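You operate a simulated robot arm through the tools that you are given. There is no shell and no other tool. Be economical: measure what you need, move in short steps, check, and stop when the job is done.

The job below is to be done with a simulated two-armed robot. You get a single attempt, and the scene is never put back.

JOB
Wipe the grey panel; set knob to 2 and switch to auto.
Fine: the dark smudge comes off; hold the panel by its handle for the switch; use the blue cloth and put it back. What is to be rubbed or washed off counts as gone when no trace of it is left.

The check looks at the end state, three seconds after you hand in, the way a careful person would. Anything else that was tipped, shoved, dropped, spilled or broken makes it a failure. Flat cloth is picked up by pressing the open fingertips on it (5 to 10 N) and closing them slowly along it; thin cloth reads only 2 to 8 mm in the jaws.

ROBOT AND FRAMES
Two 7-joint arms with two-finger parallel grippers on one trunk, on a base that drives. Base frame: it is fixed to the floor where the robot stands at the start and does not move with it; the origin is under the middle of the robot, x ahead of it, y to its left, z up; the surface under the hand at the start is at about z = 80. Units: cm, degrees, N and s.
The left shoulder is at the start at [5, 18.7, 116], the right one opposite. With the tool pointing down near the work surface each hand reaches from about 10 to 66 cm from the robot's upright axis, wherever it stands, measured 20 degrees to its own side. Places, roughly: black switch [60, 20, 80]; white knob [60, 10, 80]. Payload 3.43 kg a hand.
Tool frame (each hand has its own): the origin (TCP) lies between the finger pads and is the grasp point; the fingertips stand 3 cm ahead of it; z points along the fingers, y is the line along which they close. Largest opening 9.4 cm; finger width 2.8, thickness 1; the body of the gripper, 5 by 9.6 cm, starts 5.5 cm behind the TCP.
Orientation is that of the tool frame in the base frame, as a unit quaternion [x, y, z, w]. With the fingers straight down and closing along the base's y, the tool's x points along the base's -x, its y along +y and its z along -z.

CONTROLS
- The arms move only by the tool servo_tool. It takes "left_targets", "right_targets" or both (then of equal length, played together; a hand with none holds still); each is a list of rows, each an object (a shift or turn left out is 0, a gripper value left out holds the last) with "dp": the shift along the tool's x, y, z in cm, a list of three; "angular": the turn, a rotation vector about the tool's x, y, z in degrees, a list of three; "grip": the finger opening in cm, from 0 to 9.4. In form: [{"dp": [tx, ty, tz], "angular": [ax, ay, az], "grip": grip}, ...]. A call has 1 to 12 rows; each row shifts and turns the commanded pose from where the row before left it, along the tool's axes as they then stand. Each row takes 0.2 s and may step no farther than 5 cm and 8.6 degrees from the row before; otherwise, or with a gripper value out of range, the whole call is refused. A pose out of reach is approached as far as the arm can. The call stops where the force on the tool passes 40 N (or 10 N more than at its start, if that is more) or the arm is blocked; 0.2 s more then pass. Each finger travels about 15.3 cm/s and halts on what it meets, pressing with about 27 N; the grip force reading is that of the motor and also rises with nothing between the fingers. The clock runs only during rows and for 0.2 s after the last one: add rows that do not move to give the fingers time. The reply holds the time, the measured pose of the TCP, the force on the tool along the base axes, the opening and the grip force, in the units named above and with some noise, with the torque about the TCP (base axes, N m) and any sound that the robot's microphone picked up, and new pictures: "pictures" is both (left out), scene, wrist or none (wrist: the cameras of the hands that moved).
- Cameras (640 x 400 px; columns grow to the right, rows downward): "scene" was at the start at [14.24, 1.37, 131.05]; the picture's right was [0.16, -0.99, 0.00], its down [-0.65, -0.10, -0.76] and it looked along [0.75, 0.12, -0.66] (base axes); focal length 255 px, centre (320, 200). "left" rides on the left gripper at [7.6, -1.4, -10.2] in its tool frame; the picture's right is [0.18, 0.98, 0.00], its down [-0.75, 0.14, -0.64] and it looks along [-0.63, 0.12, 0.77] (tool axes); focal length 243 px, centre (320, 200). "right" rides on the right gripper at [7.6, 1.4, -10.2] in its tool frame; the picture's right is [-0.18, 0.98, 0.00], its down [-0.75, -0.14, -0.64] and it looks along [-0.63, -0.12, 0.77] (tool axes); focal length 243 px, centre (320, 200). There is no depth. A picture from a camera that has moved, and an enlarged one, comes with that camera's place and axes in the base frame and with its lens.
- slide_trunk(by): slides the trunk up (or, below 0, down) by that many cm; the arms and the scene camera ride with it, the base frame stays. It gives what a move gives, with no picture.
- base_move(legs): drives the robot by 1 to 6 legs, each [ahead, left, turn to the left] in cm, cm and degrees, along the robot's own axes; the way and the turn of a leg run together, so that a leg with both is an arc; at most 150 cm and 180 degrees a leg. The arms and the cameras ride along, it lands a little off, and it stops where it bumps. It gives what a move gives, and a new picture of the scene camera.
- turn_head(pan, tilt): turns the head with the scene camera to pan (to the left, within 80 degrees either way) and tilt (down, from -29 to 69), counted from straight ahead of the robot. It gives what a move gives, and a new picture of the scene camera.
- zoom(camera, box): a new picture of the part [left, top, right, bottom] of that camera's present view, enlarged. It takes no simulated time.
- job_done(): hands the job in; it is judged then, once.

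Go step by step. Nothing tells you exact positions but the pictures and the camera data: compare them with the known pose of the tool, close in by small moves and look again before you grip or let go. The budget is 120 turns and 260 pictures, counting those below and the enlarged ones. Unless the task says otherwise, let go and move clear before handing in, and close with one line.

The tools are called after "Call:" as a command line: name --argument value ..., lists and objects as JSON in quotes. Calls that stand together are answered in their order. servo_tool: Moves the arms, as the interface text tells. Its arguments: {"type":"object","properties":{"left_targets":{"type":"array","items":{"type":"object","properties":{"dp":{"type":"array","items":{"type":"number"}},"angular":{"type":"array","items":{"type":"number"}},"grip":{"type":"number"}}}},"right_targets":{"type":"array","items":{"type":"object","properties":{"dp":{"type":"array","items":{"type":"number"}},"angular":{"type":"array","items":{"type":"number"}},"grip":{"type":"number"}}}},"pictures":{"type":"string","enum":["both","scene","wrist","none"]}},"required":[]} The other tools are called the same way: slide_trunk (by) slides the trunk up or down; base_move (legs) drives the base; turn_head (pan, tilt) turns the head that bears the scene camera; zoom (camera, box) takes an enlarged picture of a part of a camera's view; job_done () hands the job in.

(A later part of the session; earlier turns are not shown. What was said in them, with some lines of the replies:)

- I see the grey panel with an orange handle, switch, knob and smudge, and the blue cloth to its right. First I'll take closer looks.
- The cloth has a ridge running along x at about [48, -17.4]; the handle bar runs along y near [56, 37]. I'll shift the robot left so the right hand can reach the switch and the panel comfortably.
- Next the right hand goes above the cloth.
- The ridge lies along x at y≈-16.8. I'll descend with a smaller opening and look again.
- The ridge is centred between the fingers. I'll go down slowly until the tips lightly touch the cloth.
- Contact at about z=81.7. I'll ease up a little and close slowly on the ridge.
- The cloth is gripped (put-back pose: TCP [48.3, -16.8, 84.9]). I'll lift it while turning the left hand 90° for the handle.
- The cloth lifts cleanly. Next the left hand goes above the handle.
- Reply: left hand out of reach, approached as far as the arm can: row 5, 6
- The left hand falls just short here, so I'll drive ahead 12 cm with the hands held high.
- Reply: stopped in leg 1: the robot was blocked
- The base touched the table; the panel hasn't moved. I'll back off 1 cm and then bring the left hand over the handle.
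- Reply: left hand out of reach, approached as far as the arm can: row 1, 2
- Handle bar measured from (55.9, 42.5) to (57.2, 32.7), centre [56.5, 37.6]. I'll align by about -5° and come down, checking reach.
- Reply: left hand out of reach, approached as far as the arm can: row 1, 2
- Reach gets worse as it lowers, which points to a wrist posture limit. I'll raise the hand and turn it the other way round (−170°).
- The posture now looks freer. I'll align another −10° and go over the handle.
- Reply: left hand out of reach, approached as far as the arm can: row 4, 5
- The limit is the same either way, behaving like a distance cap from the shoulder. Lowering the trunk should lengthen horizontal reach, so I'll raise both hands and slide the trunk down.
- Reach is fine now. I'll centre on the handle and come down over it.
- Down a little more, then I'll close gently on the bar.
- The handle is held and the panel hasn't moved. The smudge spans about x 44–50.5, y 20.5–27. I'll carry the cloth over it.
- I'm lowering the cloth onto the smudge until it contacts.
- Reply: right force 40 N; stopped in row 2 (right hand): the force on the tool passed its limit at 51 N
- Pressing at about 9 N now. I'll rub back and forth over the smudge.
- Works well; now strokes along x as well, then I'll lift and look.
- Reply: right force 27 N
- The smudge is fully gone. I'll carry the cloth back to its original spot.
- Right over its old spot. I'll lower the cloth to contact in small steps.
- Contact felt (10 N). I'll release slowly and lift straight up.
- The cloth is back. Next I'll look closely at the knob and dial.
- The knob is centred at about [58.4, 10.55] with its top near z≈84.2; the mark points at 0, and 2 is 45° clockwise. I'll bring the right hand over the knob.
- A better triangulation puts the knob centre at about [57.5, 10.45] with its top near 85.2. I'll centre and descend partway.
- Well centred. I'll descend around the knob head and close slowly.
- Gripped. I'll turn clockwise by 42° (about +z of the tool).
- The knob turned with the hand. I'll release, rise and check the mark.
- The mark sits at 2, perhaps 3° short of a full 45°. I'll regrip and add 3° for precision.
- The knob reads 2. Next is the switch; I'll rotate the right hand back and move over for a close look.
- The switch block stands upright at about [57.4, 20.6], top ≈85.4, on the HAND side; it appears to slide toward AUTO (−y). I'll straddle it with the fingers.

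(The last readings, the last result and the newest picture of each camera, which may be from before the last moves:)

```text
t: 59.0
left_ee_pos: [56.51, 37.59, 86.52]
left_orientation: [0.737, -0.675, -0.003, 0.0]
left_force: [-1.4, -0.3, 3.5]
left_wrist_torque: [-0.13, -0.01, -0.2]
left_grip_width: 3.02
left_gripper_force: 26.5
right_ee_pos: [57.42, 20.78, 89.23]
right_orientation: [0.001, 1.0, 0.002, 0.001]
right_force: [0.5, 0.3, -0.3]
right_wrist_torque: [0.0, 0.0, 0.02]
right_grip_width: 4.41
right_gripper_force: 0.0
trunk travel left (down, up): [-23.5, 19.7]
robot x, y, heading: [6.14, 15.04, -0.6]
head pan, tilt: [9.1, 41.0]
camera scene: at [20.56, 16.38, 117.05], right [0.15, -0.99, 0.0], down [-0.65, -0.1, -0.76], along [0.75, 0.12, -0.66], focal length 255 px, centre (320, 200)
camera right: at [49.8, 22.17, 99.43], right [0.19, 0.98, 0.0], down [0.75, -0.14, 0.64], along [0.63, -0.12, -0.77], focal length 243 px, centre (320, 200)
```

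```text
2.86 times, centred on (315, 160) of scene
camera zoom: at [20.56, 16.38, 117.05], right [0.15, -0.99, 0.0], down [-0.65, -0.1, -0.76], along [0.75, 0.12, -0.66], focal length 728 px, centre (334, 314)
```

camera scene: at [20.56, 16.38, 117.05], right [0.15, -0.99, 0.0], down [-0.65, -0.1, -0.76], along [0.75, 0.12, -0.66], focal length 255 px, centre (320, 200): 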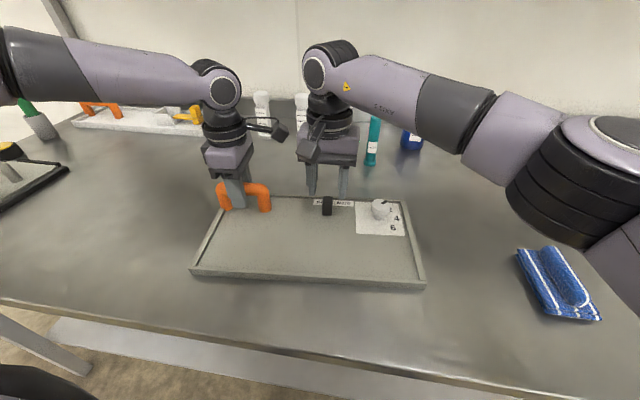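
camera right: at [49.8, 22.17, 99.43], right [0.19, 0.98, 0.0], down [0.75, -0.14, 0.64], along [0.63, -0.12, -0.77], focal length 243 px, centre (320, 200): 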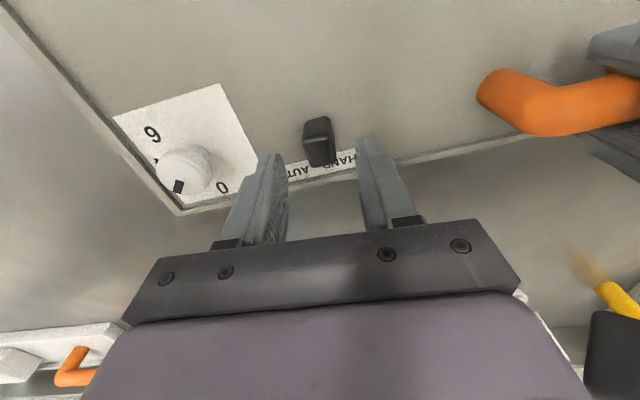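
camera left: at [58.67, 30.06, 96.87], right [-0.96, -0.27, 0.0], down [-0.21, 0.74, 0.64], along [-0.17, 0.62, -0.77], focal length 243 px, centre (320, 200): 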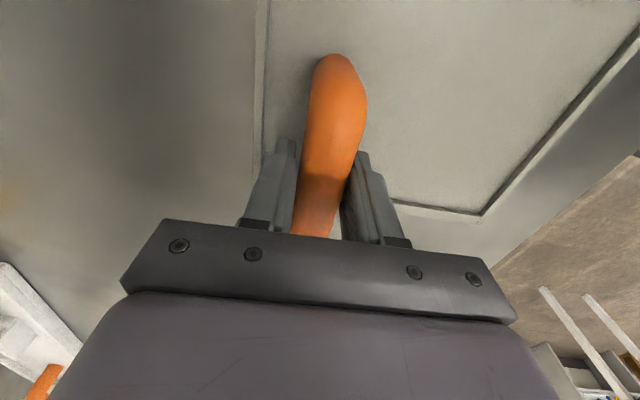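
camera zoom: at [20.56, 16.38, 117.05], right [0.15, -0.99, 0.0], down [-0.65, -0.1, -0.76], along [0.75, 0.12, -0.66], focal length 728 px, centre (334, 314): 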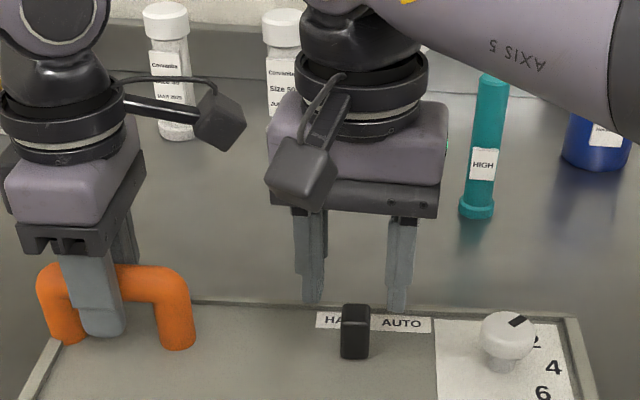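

Aligned. I'll descend, narrow the fingers, and push in small steps toward −y.

Call:
servo_tool --right_targets '[{"dp": [0, 0, 2]}, {"dp": [0, 0, 1.5]}, {"grip": 3}, {}, {"dp": [0, -0.4, 0]}, {"dp": [0, -0.4, 0]}, {"dp": [0, -0.4, 0]}, {}]'

Call:
zoom --camera "right" --box '[200, 60, 440, 240]'

```text
t: 60.8
left_ee_pos: [56.6, 37.58, 86.55]
left_orientation: [0.737, -0.676, -0.001, 0.0]
left_force: [-0.6, 0.4, 1.7]
left_wrist_torque: [-0.05, -0.01, -0.2]
left_grip_width: 3.03
left_gripper_force: 27.3
right_ee_pos: [57.44, 19.37, 85.72]
right_orientation: [0.001, 1.0, 0.001, 0.001]
right_force: [0.0, 0.2, -0.9]
right_wrist_torque: [0.0, 0.01, 0.0]
right_grip_width: 3.01
right_gripper_force: 0.5
trunk travel left (down, up): [-23.5, 19.7]
robot x, y, heading: [6.18, 14.82, -0.2]
head pan, tilt: [9.1, 41.0]
camera scene: at [20.56, 16.39, 117.05], right [0.15, -0.99, 0.0], down [-0.65, -0.1, -0.76], along [0.75, 0.12, -0.66], focal length 255 px, centre (320, 200)
camera right: at [49.77, 20.81, 96.04], right [0.19, 0.98, 0.0], down [0.75, -0.14, 0.64], along [0.63, -0.12, -0.77], focal length 243 px, centre (320, 200)
```

scene: 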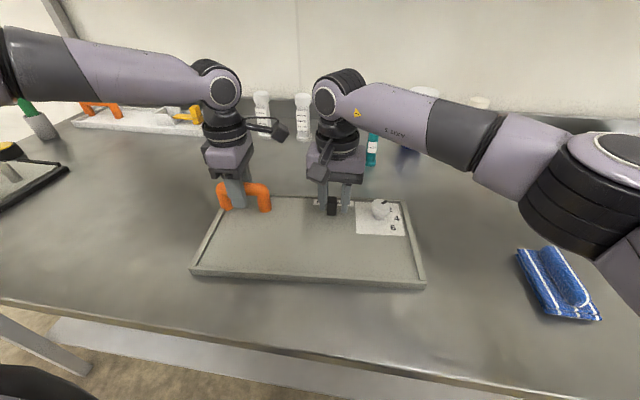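
right: 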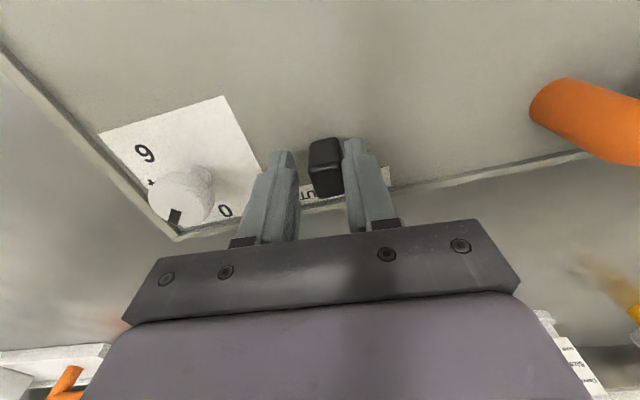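

```text
2.22 times, centred on (320, 150) of right
camera zoom: at [49.77, 20.81, 96.04], right [0.19, 0.98, 0.0], down [0.75, -0.14, 0.64], along [0.63, -0.12, -0.77], focal length 539 px, centre (320, 311)
```

zoom: 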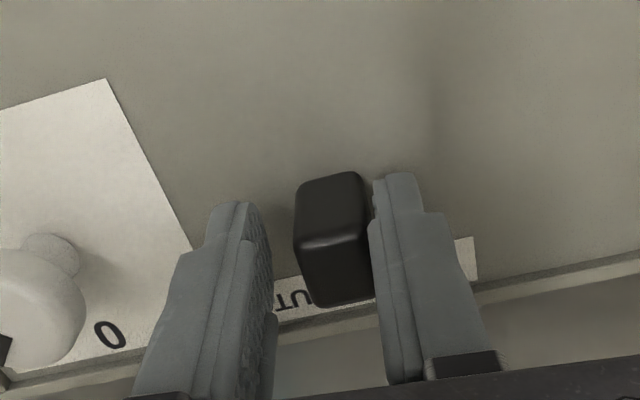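

The block slides easily. I'll keep pushing until it meets its stop.

Call:
servo_tool --right_targets '[{"dp": [0, -0.3, 0]}, {"dp": [0, -0.3, 0]}, {"dp": [0, -0.3, 0]}, {"dp": [0, -0.3, 0]}, {}]'

Call:
zoom --camera "right" --box '[200, 60, 440, 240]'

```text
t: 62.0
left_ee_pos: [56.55, 37.58, 86.52]
left_orientation: [0.737, -0.676, -0.001, 0.0]
left_force: [-1.3, -1.2, 1.2]
left_wrist_torque: [-0.2, -0.01, -0.15]
left_grip_width: 3.02
left_gripper_force: 27.0
right_ee_pos: [57.31, 18.04, 85.79]
right_orientation: [0.001, 1.0, 0.002, 0.001]
right_force: [0.0, 0.8, 0.6]
right_wrist_torque: [-0.03, -0.01, 0.03]
right_grip_width: 3.04
right_gripper_force: 0.2
trunk travel left (down, up): [-23.5, 19.7]
robot x, y, heading: [6.53, 14.79, -0.2]
head pan, tilt: [9.1, 41.0]
camera scene: at [20.56, 16.39, 117.05], right [0.15, -0.99, 0.0], down [-0.65, -0.1, -0.76], along [0.75, 0.12, -0.66], focal length 255 px, centre (320, 200)
camera right: at [49.8, 19.57, 96.02], right [0.19, 0.98, 0.0], down [0.75, -0.14, 0.64], along [0.63, -0.12, -0.77], focal length 243 px, centre (320, 200)
```

scene: 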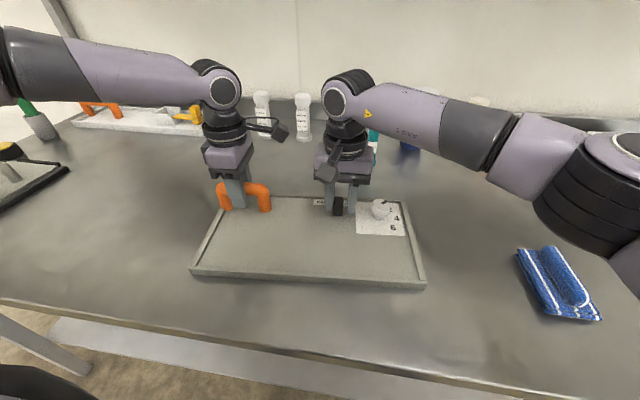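
right: 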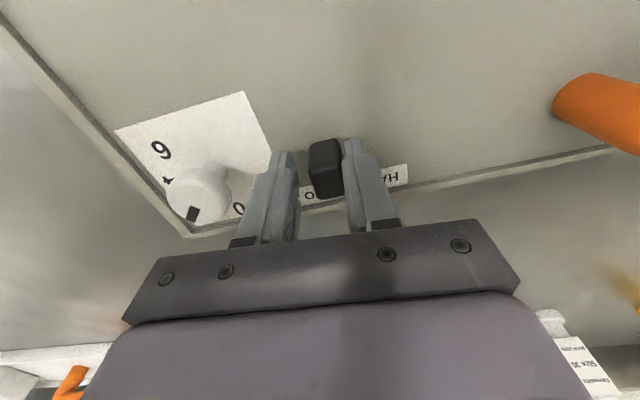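

```text
2.22 times, centred on (320, 150) of right
camera zoom: at [49.8, 19.57, 96.02], right [0.19, 0.98, 0.0], down [0.75, -0.14, 0.64], along [0.63, -0.12, -0.77], focal length 539 px, centre (320, 311)
```

zoom: 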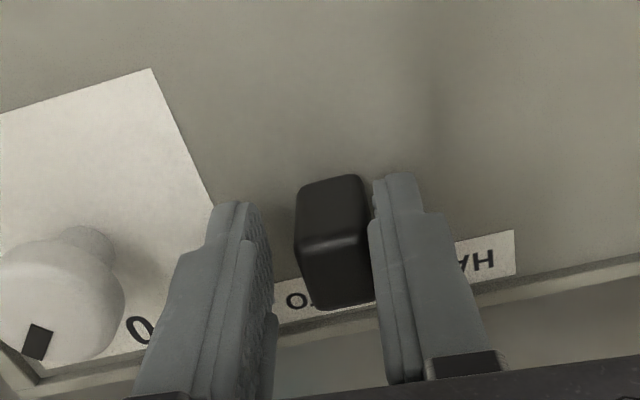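

Call:
servo_tool --right_targets '[{"dp": [0, -0.25, 0]}, {"dp": [0, -0.25, 0]}, {}]'

Call:
zoom --camera "right" --box '[200, 60, 440, 240]'

```text
t: 62.8
left_ee_pos: [56.64, 37.57, 86.48]
left_orientation: [0.738, -0.675, -0.001, 0.001]
left_force: [-3.0, -1.6, 2.4]
left_wrist_torque: [0.04, 0.03, -0.15]
left_grip_width: 3.02
left_gripper_force: 27.4
right_ee_pos: [57.23, 17.67, 85.84]
right_orientation: [0.002, 1.0, 0.003, 0.001]
right_force: [0.1, 3.7, -1.9]
right_wrist_torque: [0.01, -0.01, 0.03]
right_grip_width: 3.2
right_gripper_force: 2.0
trunk travel left (down, up): [-23.5, 19.7]
robot x, y, heading: [6.53, 15.1, -0.1]
head pan, tilt: [9.1, 41.0]
camera scene: at [20.57, 16.4, 117.05], right [0.16, -0.99, 0.0], down [-0.65, -0.1, -0.76], along [0.75, 0.12, -0.66], focal length 255 px, centre (320, 200)
camera right: at [49.75, 19.11, 96.06], right [0.18, 0.98, 0.0], down [0.75, -0.14, 0.64], along [0.63, -0.12, -0.77], focal length 243 px, centre (320, 200)
```

scene: 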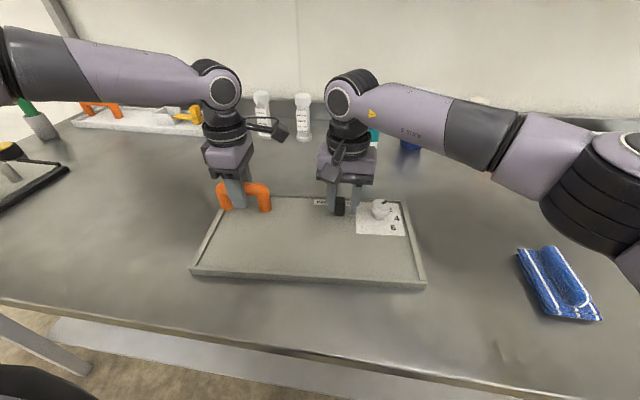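
right: 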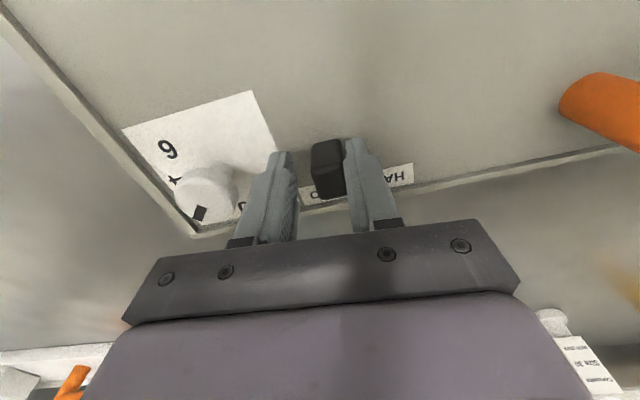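

```text
2.22 times, centred on (320, 150) of right
camera zoom: at [49.75, 19.11, 96.06], right [0.18, 0.98, 0.0], down [0.75, -0.14, 0.64], along [0.63, -0.12, -0.77], focal length 539 px, centre (320, 311)
```

zoom: 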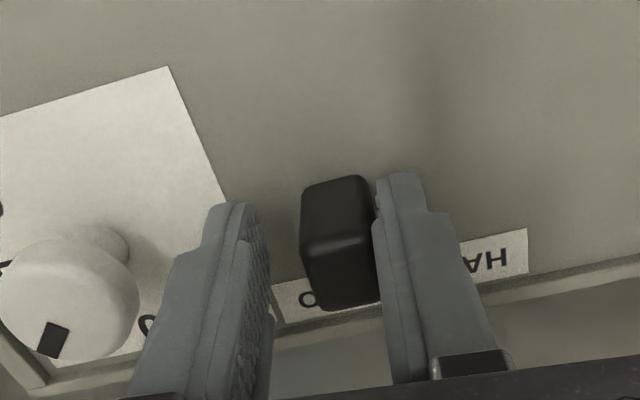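

The stop is reached (finger pushed back, 3.7 N). I'll back off, rise and check.

Call:
servo_tool --right_targets '[{"dp": [0, 0.5, 0], "grip": 3.2}, {}, {"dp": [0, 0, -3]}, {"dp": [0, 0, -4]}, {"dp": [2, -4, -2]}, {"dp": [2, -4, -1]}, {"dp": [2, -4, 0]}, {"dp": [2, -4, 0]}, {}]'

Call:
zoom --camera "scene" --box '[180, 180, 440, 300]'

Call:
zoom --camera "scene" --box '[310, 190, 420, 250]'

```text
t: 64.8
left_ee_pos: [56.67, 37.52, 86.55]
left_orientation: [0.737, -0.676, -0.002, 0.0]
left_force: [-0.4, -1.4, 2.6]
left_wrist_torque: [0.18, 0.09, -0.04]
left_grip_width: 2.98
left_gripper_force: 26.9
right_ee_pos: [49.3, 2.22, 95.87]
right_orientation: [0.001, 1.0, 0.001, 0.001]
right_force: [0.2, -0.6, -0.2]
right_wrist_torque: [0.03, -0.02, 0.0]
right_grip_width: 3.18
right_gripper_force: 0.1
trunk travel left (down, up): [-23.5, 19.7]
robot x, y, heading: [6.36, 15.05, -0.5]
head pan, tilt: [9.1, 41.0]
camera scene: at [20.57, 16.37, 117.05], right [0.15, -0.99, 0.0], down [-0.65, -0.1, -0.76], along [0.75, 0.12, -0.66], focal length 255 px, centre (320, 200)
camera right: at [41.68, 3.65, 106.15], right [0.19, 0.98, 0.0], down [0.75, -0.14, 0.64], along [0.63, -0.12, -0.77], focal length 243 px, centre (320, 200)
```

scene: 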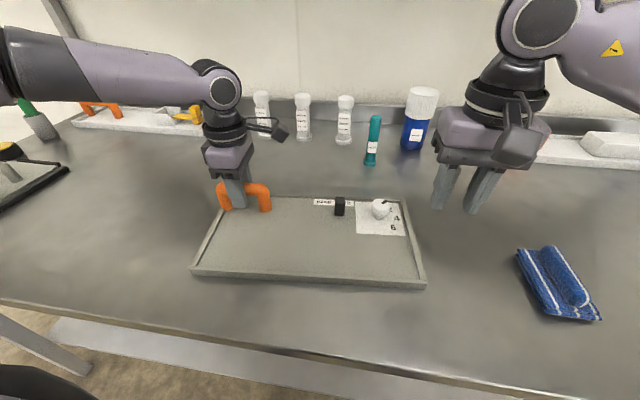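
right: 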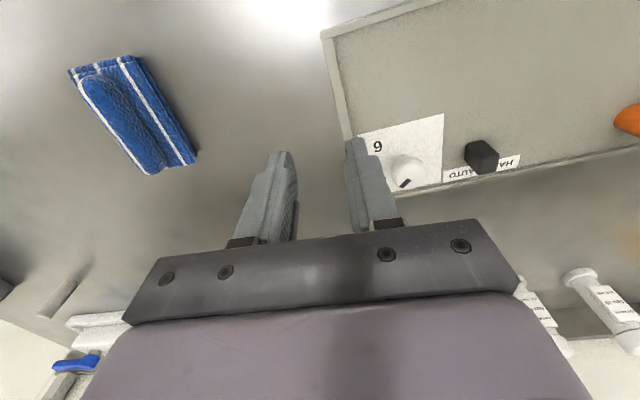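

```text
2.46 times, centred on (310, 240) of scene
camera zoom: at [20.57, 16.37, 117.05], right [0.15, -0.99, 0.0], down [-0.65, -0.1, -0.76], along [0.75, 0.12, -0.66], focal length 628 px, centre (345, 102)
```

zoom: 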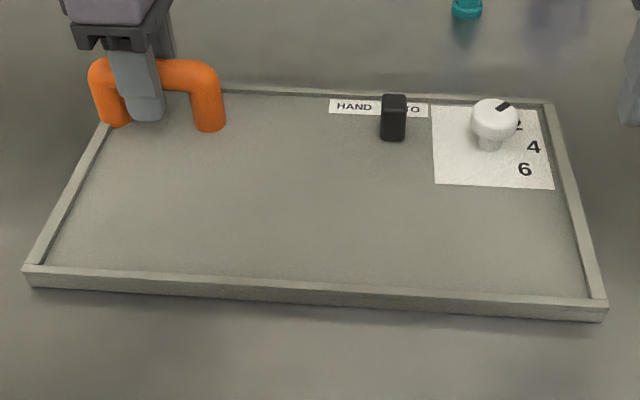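

```text
5.82 times, centred on (365, 220) of scene
camera zoom: at [20.57, 16.37, 117.05], right [0.15, -0.99, 0.0], down [-0.65, -0.1, -0.76], along [0.75, 0.12, -0.66], focal length 1483 px, centre (58, 84)
```

zoom: 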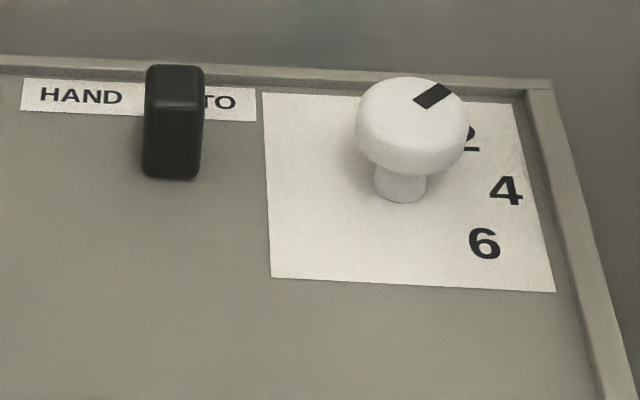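

The switch is on AUTO, the knob at 2, and the panel clean and in place. I'll release the handle and lift clear.

Call:
servo_tool --left_targets '[{"grip": 3.6}, {"grip": 4.5}, {"grip": 6}, {}, {"dp": [0, 0, -2]}, {"dp": [0, 0, -4]}, {"dp": [0, 0, -4]}, {"dp": [0, 0, -4]}, {}]'

Call:
zoom --camera "scene" --box '[180, 180, 440, 300]'

Call:
zoom --camera "left" --box '[100, 0, 540, 260]'

```text
t: 66.8
left_ee_pos: [56.51, 37.75, 100.43]
left_orientation: [0.738, -0.675, -0.001, -0.001]
left_force: [-0.3, -0.1, 0.9]
left_wrist_torque: [-0.03, 0.0, 0.01]
left_grip_width: 6.01
left_gripper_force: 0.0
right_ee_pos: [49.31, 2.27, 95.88]
right_orientation: [0.0, 1.0, 0.001, 0.0]
right_force: [0.3, 0.3, -0.1]
right_wrist_torque: [0.0, 0.01, 0.0]
right_grip_width: 3.21
right_gripper_force: 0.0
trunk travel left (down, up): [-23.5, 19.7]
robot x, y, heading: [6.25, 15.07, -0.4]
head pan, tilt: [9.1, 41.0]
camera scene: at [20.59, 16.39, 117.05], right [0.16, -0.99, 0.0], down [-0.65, -0.1, -0.76], along [0.75, 0.12, -0.66], focal length 255 px, centre (320, 200)
camera left: at [58.64, 30.14, 110.7], right [-0.96, -0.27, 0.0], down [-0.21, 0.74, 0.64], along [-0.17, 0.62, -0.76], focal length 243 px, centre (320, 200)
```

scene: 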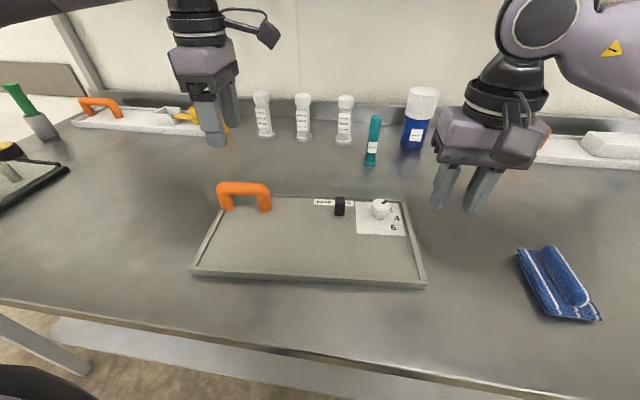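
left: 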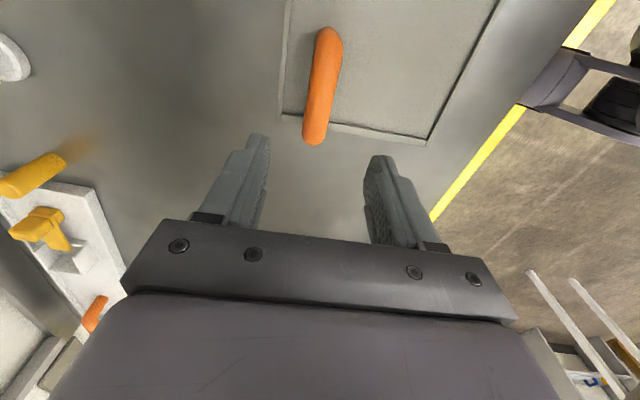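

```text
2.46 times, centred on (310, 240) of scene
camera zoom: at [20.59, 16.39, 117.05], right [0.16, -0.99, 0.0], down [-0.65, -0.1, -0.76], along [0.75, 0.12, -0.66], focal length 628 px, centre (345, 102)
```

zoom: 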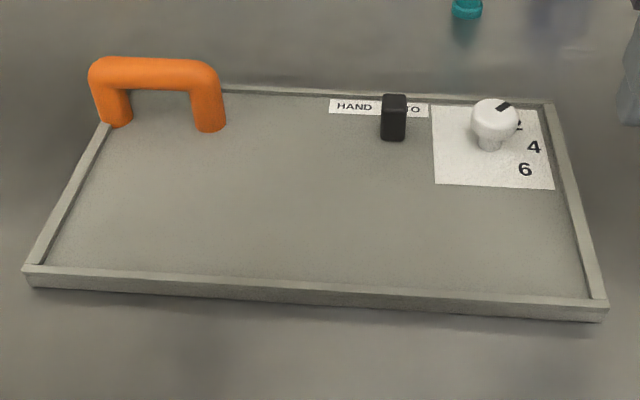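

```text
1.45 times, centred on (320, 130) of left
camera zoom: at [58.64, 30.14, 110.7], right [-0.96, -0.27, 0.0], down [-0.21, 0.74, 0.64], along [-0.17, 0.62, -0.76], focal length 353 px, centre (320, 302)
```

zoom: 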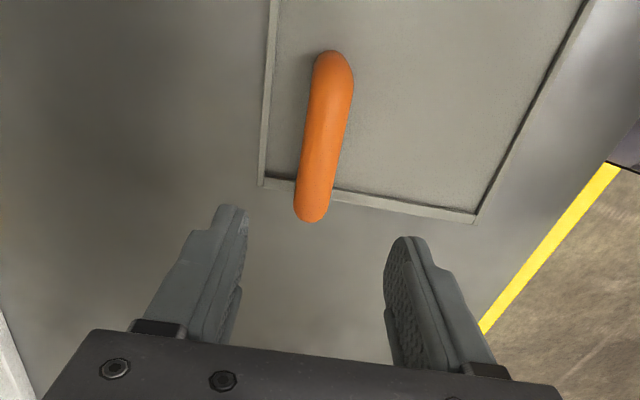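

Both hands are clear and everything looks as asked, so I'm handing in.

Call:
job_done

```text
The job is handed in.
```

The job is handed in: the smudge is gone with no trace left in the pictures, the knob is at 2, and the switch is on AUTO. I held the panel by its handle for the switch, and the blue cloth is back in its place.
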